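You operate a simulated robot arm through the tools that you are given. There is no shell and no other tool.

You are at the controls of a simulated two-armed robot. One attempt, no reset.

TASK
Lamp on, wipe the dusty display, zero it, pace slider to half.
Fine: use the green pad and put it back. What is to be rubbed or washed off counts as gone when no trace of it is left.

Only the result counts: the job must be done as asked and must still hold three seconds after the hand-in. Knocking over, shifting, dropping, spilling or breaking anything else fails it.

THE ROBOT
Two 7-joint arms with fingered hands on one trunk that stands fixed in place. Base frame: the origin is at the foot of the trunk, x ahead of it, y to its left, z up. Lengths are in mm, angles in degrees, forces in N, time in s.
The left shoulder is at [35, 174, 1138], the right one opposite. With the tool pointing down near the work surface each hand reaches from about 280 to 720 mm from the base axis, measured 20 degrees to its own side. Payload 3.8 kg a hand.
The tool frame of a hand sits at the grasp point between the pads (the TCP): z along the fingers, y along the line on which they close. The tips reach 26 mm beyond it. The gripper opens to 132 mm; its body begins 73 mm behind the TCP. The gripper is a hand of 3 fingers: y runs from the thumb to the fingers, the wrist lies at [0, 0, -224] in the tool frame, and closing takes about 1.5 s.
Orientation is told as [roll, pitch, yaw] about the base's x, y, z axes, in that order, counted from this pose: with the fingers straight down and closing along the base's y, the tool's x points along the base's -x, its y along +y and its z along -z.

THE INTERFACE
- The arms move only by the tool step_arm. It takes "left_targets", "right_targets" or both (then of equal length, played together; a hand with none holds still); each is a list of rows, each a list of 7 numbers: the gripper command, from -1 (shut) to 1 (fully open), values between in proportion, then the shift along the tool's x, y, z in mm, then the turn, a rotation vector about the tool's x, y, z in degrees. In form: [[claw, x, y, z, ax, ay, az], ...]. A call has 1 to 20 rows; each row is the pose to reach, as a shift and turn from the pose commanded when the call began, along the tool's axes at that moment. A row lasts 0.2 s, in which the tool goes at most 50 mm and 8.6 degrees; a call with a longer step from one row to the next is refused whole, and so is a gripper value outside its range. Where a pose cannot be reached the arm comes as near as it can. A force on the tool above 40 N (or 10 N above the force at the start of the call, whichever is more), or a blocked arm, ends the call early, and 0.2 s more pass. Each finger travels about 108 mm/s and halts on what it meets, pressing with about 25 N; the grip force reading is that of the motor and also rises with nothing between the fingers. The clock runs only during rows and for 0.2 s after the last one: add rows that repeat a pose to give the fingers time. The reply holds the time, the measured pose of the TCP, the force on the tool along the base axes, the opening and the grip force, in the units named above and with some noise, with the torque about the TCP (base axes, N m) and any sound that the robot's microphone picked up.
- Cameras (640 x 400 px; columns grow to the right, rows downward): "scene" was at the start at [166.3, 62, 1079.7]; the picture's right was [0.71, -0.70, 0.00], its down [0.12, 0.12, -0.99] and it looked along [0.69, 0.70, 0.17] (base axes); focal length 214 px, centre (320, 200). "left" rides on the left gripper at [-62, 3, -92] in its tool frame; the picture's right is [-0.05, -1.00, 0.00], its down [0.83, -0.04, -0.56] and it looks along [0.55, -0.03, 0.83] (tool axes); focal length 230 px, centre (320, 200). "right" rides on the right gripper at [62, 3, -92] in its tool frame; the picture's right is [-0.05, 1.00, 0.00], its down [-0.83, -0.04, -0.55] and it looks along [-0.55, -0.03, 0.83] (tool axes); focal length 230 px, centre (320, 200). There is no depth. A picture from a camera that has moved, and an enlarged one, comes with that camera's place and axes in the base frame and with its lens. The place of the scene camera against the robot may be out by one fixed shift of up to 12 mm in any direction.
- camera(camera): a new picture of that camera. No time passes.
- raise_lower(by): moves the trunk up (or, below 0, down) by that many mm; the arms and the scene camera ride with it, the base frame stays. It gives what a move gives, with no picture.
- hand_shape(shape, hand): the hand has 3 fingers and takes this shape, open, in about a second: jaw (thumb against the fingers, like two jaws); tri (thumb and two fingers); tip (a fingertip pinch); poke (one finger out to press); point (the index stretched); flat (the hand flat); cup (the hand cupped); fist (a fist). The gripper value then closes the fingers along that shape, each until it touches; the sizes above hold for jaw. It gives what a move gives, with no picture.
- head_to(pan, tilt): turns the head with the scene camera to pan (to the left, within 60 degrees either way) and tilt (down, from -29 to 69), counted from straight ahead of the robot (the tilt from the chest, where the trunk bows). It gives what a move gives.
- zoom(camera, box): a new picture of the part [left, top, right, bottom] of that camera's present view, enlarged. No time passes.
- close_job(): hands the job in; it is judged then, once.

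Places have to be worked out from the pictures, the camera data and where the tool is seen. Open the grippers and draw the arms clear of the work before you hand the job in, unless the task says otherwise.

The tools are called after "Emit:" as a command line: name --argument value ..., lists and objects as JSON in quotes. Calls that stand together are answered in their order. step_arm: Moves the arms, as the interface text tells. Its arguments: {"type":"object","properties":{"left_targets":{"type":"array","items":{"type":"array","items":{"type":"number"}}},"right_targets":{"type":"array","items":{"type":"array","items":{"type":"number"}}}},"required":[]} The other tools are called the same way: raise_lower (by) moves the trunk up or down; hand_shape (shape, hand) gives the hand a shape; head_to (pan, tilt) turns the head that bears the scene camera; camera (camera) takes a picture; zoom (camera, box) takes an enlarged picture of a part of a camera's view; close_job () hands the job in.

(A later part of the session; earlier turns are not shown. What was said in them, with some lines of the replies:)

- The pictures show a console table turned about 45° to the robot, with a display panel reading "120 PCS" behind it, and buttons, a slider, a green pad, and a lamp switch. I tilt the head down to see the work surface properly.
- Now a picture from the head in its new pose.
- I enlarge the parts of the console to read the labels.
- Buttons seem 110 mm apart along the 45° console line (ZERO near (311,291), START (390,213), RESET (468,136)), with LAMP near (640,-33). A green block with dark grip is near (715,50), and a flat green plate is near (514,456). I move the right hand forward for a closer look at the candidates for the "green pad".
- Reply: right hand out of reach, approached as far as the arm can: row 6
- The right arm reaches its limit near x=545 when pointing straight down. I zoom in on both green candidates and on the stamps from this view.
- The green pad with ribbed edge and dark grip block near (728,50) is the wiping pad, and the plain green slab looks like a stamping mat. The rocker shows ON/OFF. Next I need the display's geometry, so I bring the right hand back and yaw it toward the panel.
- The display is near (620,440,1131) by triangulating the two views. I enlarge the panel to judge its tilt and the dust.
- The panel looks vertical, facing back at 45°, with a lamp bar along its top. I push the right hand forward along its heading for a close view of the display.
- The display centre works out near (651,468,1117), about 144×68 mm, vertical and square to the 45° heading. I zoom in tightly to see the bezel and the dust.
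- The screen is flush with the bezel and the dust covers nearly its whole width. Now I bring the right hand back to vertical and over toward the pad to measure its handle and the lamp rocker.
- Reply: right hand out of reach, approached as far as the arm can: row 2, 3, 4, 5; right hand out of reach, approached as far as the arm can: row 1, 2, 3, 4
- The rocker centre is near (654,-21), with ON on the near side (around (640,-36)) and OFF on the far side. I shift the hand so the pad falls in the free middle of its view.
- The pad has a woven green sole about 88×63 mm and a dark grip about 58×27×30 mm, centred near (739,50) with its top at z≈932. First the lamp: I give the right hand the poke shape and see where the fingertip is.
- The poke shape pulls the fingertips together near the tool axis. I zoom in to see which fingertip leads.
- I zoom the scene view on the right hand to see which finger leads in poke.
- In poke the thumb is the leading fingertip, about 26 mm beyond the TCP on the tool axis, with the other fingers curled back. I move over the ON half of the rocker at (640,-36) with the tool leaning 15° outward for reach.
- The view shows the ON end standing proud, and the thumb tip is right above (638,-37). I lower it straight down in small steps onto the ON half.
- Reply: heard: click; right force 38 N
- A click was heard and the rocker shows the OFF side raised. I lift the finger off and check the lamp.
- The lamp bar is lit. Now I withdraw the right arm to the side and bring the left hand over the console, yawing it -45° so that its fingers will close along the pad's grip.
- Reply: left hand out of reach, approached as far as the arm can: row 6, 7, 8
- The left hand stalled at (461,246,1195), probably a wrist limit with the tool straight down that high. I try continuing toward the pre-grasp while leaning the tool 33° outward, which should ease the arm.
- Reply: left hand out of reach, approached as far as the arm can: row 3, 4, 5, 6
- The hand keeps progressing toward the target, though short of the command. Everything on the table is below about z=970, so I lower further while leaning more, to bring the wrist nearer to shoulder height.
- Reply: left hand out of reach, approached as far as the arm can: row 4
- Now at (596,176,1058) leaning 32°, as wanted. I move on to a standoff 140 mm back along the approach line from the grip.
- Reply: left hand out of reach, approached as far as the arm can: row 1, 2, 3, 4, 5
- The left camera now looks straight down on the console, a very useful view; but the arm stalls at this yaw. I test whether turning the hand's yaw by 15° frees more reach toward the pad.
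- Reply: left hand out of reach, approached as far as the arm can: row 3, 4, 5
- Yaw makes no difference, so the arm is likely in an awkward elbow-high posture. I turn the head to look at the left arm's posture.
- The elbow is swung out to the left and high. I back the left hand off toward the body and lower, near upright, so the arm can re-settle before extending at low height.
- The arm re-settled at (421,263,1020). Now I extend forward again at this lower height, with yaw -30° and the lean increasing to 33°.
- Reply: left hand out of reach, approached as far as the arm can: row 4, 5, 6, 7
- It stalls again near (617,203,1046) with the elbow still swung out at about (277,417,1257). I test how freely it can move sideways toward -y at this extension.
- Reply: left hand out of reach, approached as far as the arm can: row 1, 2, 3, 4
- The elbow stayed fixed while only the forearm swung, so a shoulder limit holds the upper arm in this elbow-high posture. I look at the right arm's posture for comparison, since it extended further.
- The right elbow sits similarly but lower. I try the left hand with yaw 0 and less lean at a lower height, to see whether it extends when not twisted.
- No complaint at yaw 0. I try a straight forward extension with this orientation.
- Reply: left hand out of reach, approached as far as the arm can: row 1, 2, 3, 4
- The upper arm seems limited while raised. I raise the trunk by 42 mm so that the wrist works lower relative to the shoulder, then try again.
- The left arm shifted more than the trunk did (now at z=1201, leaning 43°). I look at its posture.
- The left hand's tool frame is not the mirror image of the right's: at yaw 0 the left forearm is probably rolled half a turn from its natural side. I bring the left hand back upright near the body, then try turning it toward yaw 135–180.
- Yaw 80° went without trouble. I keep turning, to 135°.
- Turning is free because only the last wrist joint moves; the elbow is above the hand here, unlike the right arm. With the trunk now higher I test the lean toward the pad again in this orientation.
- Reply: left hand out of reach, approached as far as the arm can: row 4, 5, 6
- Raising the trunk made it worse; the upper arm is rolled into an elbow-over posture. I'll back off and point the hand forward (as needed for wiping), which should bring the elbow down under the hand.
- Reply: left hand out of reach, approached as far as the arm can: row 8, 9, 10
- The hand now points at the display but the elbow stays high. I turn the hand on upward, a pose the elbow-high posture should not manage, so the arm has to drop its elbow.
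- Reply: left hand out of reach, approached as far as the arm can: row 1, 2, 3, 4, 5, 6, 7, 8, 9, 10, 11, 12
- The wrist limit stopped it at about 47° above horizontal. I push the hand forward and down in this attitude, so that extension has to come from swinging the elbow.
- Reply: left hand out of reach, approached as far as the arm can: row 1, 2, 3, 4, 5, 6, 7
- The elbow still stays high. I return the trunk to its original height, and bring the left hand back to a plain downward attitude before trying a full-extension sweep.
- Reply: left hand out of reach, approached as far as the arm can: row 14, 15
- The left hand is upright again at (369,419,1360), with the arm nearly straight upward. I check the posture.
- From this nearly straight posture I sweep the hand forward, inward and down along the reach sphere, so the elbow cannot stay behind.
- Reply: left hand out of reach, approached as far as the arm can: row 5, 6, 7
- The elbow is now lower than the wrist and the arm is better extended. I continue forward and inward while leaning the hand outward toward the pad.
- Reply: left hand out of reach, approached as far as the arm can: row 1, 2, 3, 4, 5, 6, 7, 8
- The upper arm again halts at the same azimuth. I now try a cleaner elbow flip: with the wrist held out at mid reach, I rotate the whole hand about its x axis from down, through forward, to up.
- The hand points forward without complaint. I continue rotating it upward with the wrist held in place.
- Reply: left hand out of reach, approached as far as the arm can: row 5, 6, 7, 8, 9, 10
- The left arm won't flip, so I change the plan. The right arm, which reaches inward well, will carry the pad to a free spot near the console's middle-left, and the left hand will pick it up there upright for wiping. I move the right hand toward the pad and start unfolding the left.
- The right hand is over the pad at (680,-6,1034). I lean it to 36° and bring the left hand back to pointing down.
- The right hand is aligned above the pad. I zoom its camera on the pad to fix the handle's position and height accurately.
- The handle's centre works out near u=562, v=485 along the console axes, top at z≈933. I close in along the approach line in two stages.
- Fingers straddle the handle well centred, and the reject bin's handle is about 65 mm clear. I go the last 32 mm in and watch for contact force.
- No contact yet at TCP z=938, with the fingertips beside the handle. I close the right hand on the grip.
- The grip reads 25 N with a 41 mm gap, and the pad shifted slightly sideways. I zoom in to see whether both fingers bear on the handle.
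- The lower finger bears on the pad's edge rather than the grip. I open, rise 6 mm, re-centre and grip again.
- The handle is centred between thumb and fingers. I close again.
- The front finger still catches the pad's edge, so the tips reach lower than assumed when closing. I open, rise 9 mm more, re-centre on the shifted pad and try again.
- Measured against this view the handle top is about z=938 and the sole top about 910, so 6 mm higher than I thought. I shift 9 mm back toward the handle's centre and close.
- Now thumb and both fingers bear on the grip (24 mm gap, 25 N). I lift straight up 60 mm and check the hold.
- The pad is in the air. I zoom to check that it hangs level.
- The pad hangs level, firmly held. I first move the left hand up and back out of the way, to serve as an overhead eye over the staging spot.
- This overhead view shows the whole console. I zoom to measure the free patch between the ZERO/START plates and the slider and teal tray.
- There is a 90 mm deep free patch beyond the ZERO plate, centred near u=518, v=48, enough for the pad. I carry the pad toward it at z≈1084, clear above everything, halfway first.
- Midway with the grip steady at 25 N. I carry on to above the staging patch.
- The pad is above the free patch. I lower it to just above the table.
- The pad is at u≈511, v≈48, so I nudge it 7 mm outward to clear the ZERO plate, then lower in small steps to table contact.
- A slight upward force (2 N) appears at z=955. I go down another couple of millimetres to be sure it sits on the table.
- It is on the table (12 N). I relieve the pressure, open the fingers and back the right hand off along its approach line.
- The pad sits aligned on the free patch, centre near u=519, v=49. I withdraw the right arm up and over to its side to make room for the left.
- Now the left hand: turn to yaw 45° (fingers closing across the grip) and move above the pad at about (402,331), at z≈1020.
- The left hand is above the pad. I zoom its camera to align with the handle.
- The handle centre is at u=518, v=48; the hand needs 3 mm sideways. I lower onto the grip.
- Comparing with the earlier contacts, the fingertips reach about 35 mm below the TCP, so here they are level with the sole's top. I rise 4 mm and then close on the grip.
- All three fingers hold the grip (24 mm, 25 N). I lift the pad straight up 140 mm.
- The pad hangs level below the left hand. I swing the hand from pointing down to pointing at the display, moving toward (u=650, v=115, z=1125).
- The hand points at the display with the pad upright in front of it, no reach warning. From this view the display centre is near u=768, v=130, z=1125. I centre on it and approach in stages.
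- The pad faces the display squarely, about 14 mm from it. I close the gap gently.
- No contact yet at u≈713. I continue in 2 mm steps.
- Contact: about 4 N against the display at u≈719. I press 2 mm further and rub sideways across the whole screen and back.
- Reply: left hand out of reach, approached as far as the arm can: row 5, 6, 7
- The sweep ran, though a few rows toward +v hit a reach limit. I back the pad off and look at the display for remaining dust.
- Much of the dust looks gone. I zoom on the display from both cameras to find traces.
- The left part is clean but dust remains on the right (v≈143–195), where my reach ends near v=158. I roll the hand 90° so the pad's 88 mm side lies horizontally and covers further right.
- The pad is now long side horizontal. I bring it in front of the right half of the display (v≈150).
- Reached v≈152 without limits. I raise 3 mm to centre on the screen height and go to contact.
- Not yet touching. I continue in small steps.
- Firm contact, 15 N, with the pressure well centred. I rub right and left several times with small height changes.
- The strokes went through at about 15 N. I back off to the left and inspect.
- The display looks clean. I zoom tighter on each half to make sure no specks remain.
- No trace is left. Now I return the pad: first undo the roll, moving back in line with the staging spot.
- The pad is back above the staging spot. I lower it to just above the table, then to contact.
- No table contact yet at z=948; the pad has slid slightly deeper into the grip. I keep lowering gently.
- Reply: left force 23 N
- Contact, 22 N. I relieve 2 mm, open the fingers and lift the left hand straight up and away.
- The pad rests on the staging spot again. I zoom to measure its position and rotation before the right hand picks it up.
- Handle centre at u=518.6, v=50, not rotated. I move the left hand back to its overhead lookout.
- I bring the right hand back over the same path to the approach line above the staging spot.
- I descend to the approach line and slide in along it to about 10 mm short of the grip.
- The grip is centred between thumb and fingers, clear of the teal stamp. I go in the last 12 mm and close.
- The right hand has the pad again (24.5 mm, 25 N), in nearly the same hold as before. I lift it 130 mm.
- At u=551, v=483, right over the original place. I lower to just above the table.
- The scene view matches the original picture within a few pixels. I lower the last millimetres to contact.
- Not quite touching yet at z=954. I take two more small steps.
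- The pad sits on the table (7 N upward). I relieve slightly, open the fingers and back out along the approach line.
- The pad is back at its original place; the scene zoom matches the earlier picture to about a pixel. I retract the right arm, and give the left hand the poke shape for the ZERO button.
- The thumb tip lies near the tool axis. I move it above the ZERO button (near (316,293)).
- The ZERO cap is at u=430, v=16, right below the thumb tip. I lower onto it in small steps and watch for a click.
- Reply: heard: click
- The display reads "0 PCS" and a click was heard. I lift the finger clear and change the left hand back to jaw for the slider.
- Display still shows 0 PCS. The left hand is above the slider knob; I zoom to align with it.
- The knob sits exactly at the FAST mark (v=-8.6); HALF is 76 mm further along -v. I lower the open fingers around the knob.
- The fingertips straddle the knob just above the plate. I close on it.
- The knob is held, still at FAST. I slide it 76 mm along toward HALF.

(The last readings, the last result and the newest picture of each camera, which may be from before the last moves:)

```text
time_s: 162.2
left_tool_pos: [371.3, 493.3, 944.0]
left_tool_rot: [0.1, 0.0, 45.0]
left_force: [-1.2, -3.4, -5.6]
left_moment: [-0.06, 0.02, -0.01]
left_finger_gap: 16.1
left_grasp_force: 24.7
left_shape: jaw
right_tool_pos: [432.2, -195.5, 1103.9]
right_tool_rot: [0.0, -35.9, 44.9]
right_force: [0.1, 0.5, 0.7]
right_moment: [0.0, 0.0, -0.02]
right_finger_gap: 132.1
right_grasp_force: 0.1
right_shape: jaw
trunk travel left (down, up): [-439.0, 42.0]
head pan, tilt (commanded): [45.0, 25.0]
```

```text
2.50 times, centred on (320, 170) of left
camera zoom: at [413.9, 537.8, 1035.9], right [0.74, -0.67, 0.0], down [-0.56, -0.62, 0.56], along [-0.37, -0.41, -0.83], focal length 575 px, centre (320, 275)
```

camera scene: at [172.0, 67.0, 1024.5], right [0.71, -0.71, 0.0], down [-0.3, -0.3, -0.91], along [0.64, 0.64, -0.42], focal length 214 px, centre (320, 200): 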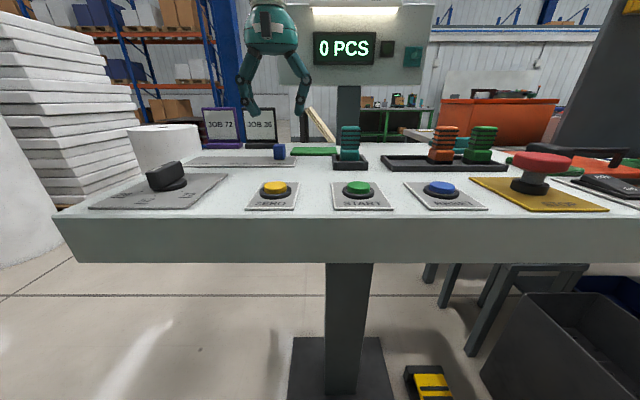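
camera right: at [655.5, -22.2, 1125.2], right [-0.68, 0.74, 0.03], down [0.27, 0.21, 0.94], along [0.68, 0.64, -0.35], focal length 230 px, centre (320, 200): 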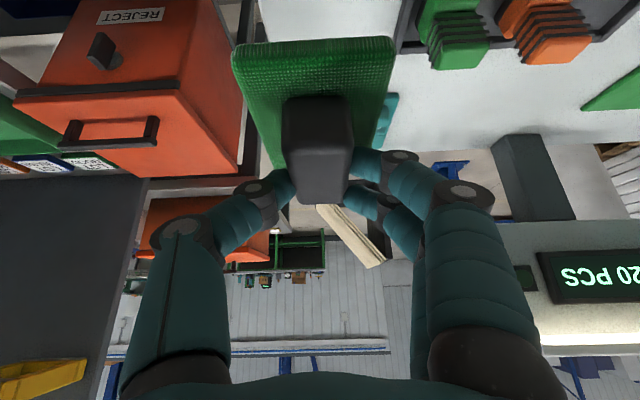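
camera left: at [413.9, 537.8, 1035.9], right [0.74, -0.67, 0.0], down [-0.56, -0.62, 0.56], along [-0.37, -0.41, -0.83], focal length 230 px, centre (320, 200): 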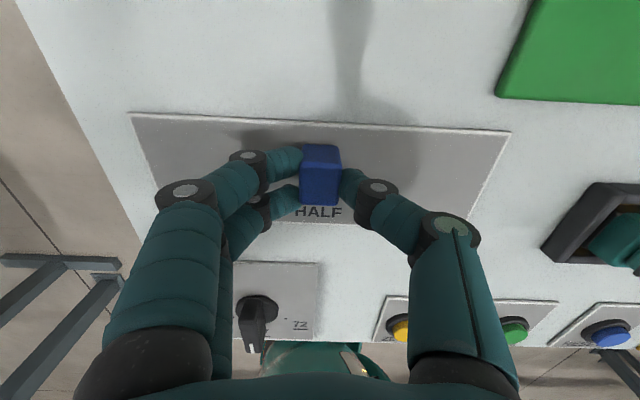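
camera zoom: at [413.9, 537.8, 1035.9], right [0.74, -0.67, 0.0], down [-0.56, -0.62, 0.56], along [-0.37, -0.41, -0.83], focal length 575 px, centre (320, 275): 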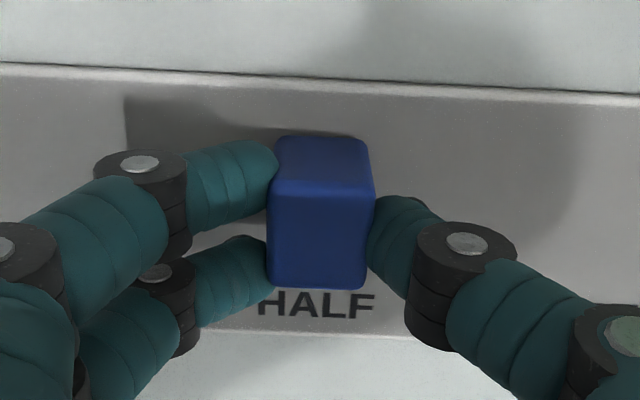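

The knob now lines up with the HALF mark just as it did with FAST. I release it and lift straight up.

Emit:
step_arm --left_targets '[[-0.7, 0, 0, 0, 0, 0, 0], [-0.4, 0, 0, 0, 0, 0, 0], [-0.1, 0, 0, 0, 0, 0, 0], [0, 0, 0, 0, 0, 0, 0], [0, 0, 0, -20, 0, 0, 0], [0, 0, 0, -60, 0, 0, 0], [0, 0, 0, -100, 0, 0, 0]]'

Emit:
zoom --camera "left" --box '[230, 80, 410, 200]'

Emit:
camera --camera "scene"

```text
time_s: 163.8
left_tool_pos: [373.3, 492.3, 1043.4]
left_tool_rot: [0.3, 0.0, 44.9]
left_force: [-0.9, 0.3, 1.0]
left_moment: [-0.02, 0.01, 0.01]
left_finger_gap: 65.5
left_grasp_force: 0.1
left_shape: jaw
right_tool_pos: [432.6, -194.8, 1103.3]
right_tool_rot: [0.0, -36.0, 44.9]
right_force: [-0.7, 0.2, 0.9]
right_moment: [0.03, 0.02, -0.04]
right_finger_gap: 132.0
right_grasp_force: 0.0
right_shape: jaw
trunk travel left (down, up): [-439.0, 42.0]
head pan, tilt (commanded): [45.0, 25.0]
```

```text
3.33 times, centred on (320, 140) of left
camera zoom: at [414.7, 536.9, 1136.2], right [0.74, -0.67, 0.0], down [-0.56, -0.62, 0.56], along [-0.37, -0.41, -0.83], focal length 767 px, centre (320, 400)
```

zoom: 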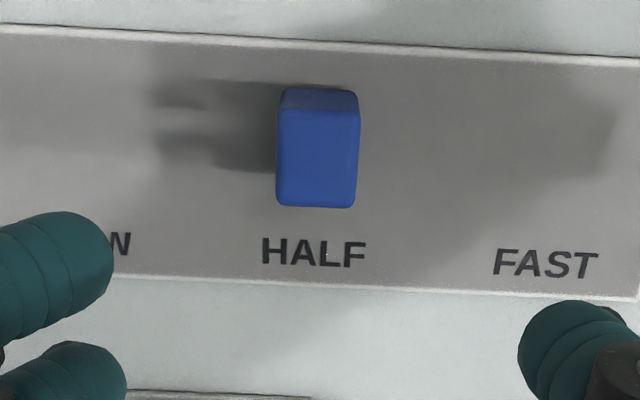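

```text
taken
camera scene: at [171.9, 66.8, 1024.5], right [0.71, -0.71, 0.0], down [-0.3, -0.3, -0.91], along [0.64, 0.64, -0.42], focal length 214 px, centre (320, 200)
```

scene: 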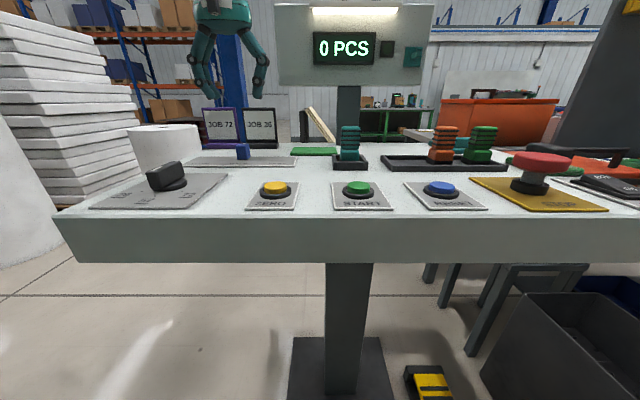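

The knob is on the HALF mark within half a millimetre, the display reads 0 PCS and the lamp is lit. I withdraw the left arm up and back with the fingers open.

Emit:
step_arm --left_targets '[[0.3, 0, 0, -40, 0, 0, 0], [0.6, 0, 0, -80, 0, 0, 0], [1, 30, 3, -110, 0, 0, 0], [1, 60, 6, -140, 0, 0, 0], [1, 90, 9, -172, 0, 0, 0], [1, 118, 12, -205, 0, 0, 0], [1, 145, 14.8, -237, 0, 0, 0]]'

Emit:
camera --camera "scene"

Emit:
zoom --camera "scene" --box '[270, 0, 450, 110]'

Emit:
zoom --camera "scene" --box '[60, 90, 340, 230]'

Emit:
zoom --camera "scene" --box '[330, 90, 640, 230]'

Emit:
camera --camera "left"

```text
time_s: 165.4
left_tool_pos: [260.2, 398.6, 1279.4]
left_tool_rot: [0.1, 0.1, 44.9]
left_force: [0.0, 0.0, 0.0]
left_moment: [-0.02, 0.0, 0.04]
left_finger_gap: 131.9
left_grasp_force: 0.0
left_shape: jaw
right_tool_pos: [432.6, -195.7, 1104.1]
right_tool_rot: [0.0, -35.9, 44.9]
right_force: [0.2, -0.3, 0.0]
right_moment: [0.02, 0.03, -0.04]
right_finger_gap: 131.9
right_grasp_force: 0.1
right_shape: jaw
trunk travel left (down, up): [-439.0, 42.0]
head pan, tilt (commanded): [45.0, 25.0]
```

```text
taken
camera scene: at [171.7, 66.6, 1024.6], right [0.71, -0.71, 0.0], down [-0.3, -0.3, -0.91], along [0.64, 0.64, -0.42], focal length 214 px, centre (320, 200)
```

scene: 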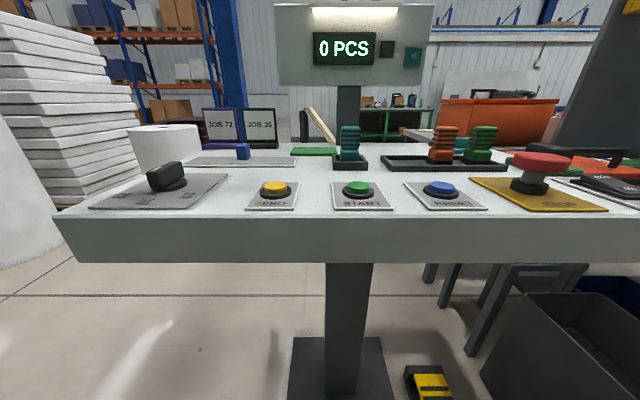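

```text
3.56 times, centred on (360, 55) of scene
camera zoom: at [171.7, 66.6, 1024.6], right [0.71, -0.71, 0.0], down [-0.3, -0.3, -0.91], along [0.64, 0.64, -0.42], focal length 763 px, centre (178, 716)
```

zoom: 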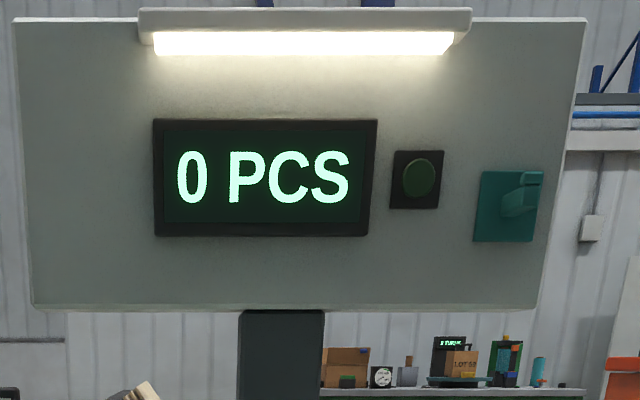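

```text
2.29 times, centred on (200, 160) of scene
camera zoom: at [171.7, 66.6, 1024.6], right [0.71, -0.71, 0.0], down [-0.3, -0.3, -0.91], along [0.64, 0.64, -0.42], focal length 490 px, centre (594, 291)
```

zoom: 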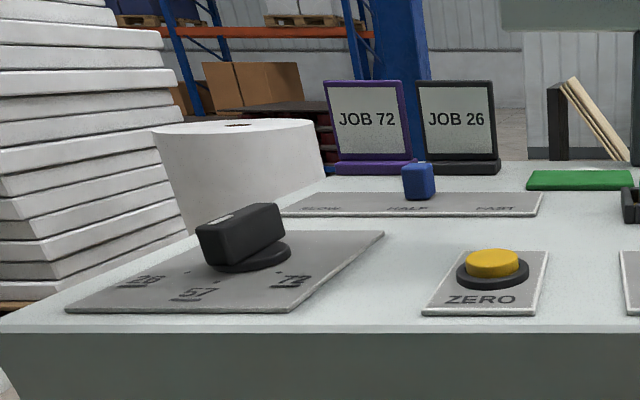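

```text
2.06 times, centred on (485, 160) of scene
camera zoom: at [171.7, 66.6, 1024.6], right [0.71, -0.71, 0.0], down [-0.3, -0.3, -0.91], along [0.64, 0.64, -0.42], focal length 443 px, centre (-21, 283)
```

zoom: 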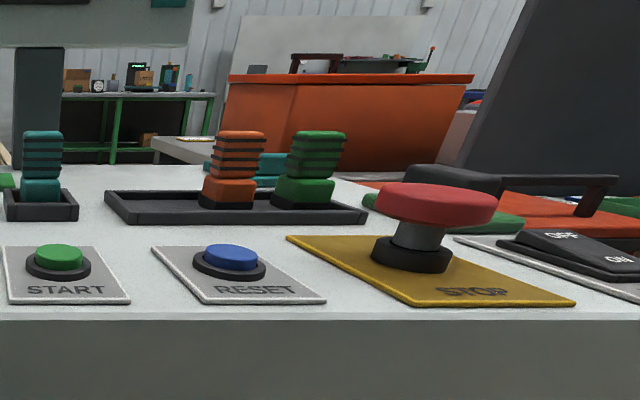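

```text
taken
camera left: at [301.2, 443.7, 1371.8], right [0.74, -0.67, 0.0], down [-0.56, -0.62, 0.55], along [-0.37, -0.41, -0.83], focal length 230 px, centre (320, 200)
```

left: 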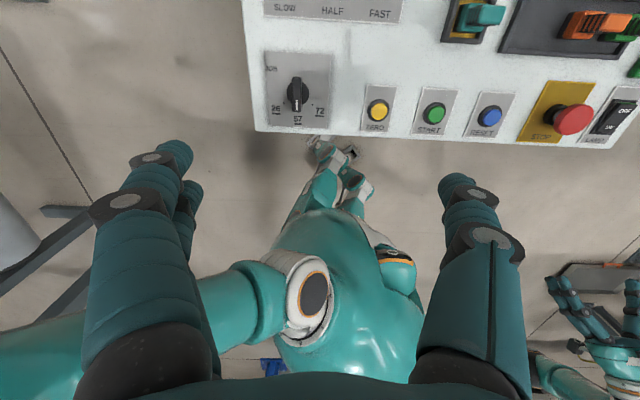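

Everything reads right. As a last check on the pad's place I set the head to the earlier pose (pan 45, tilt 30) and repeat the first close-up.

Emit:
head_to --pan 45 --tilt 30

Emit:
zoom --camera "scene" --box '[500, 110, 640, 198]'

Emit:
zoom --camera "scene" --box '[80, 80, 360, 200]'

```text
time_s: 166.1
left_tool_pos: [260.3, 399.7, 1277.8]
left_tool_rot: [0.1, 0.0, 45.0]
left_force: [-0.5, -0.4, 0.6]
left_moment: [0.0, 0.02, 0.02]
left_finger_gap: 132.1
left_grasp_force: 0.0
left_shape: jaw
right_tool_pos: [433.8, -194.1, 1103.8]
right_tool_rot: [0.0, -36.0, 44.9]
right_force: [-0.4, 0.1, -0.5]
right_moment: [0.0, 0.0, -0.02]
right_finger_gap: 131.7
right_grasp_force: 0.0
right_shape: jaw
trunk travel left (down, up): [-439.0, 42.0]
head pan, tilt (commanded): [45.0, 30.0]
```

```text
4.55 times, centred on (570, 154) of scene
camera zoom: at [171.0, 66.0, 1016.5], right [0.71, -0.71, 0.0], down [-0.35, -0.35, -0.87], along [0.61, 0.61, -0.5], focal length 975 px, centre (-816, 409)
```

zoom: 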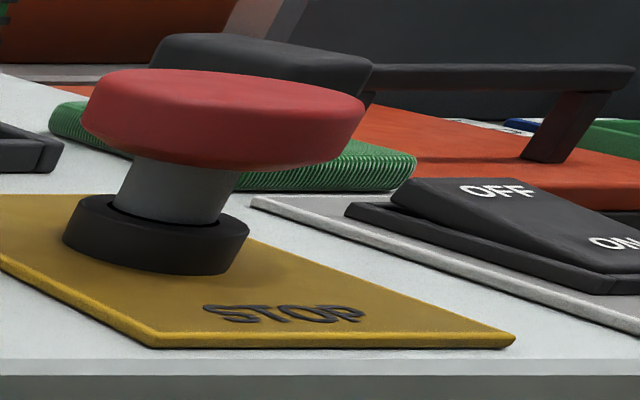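

```text
2.29 times, centred on (220, 140) of scene
camera zoom: at [171.0, 66.0, 1016.5], right [0.71, -0.71, 0.0], down [-0.35, -0.35, -0.87], along [0.61, 0.61, -0.5], focal length 490 px, centre (549, 337)
```

zoom: 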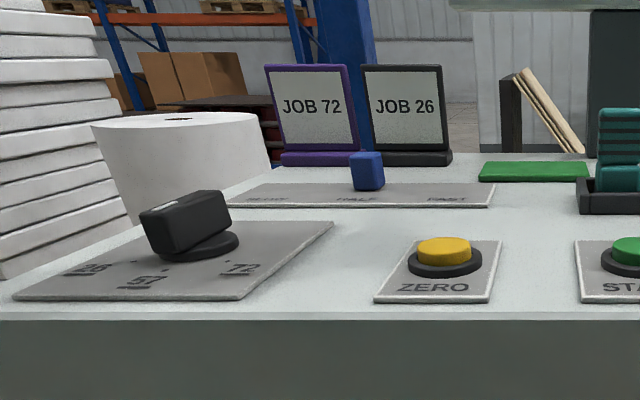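

The pad's outline matches the opening picture within a few pixels. Lamp on, display clean at 0 PCS, slider at HALF, grippers open and both arms clear, so I hand the job in.

Emit:
close_job

```text
The job is handed in.
```

The job is done and handed in. I checked each part on camera before handing in:

- **Lamp:** the rocker is on ON and the light bar above the display is lit.
- **Display:** I wiped it with the green pad, and close-up views show no dust left.
- **Pad:** it is back where it started, matching the opening picture to within a few pixels. Because of arm reach, I set it down briefly in the free space just behind the ZERO button plate so the left hand could take it over, and again on the way back.
- **Zero:** I pressed ZERO and the display reads 0 PCS.
- **Pace slider:** the knob is on the HALF mark, within about half a millimetre.

I saw nothing else moved or knocked over. Both grippers are open and the arms are clear of the console.
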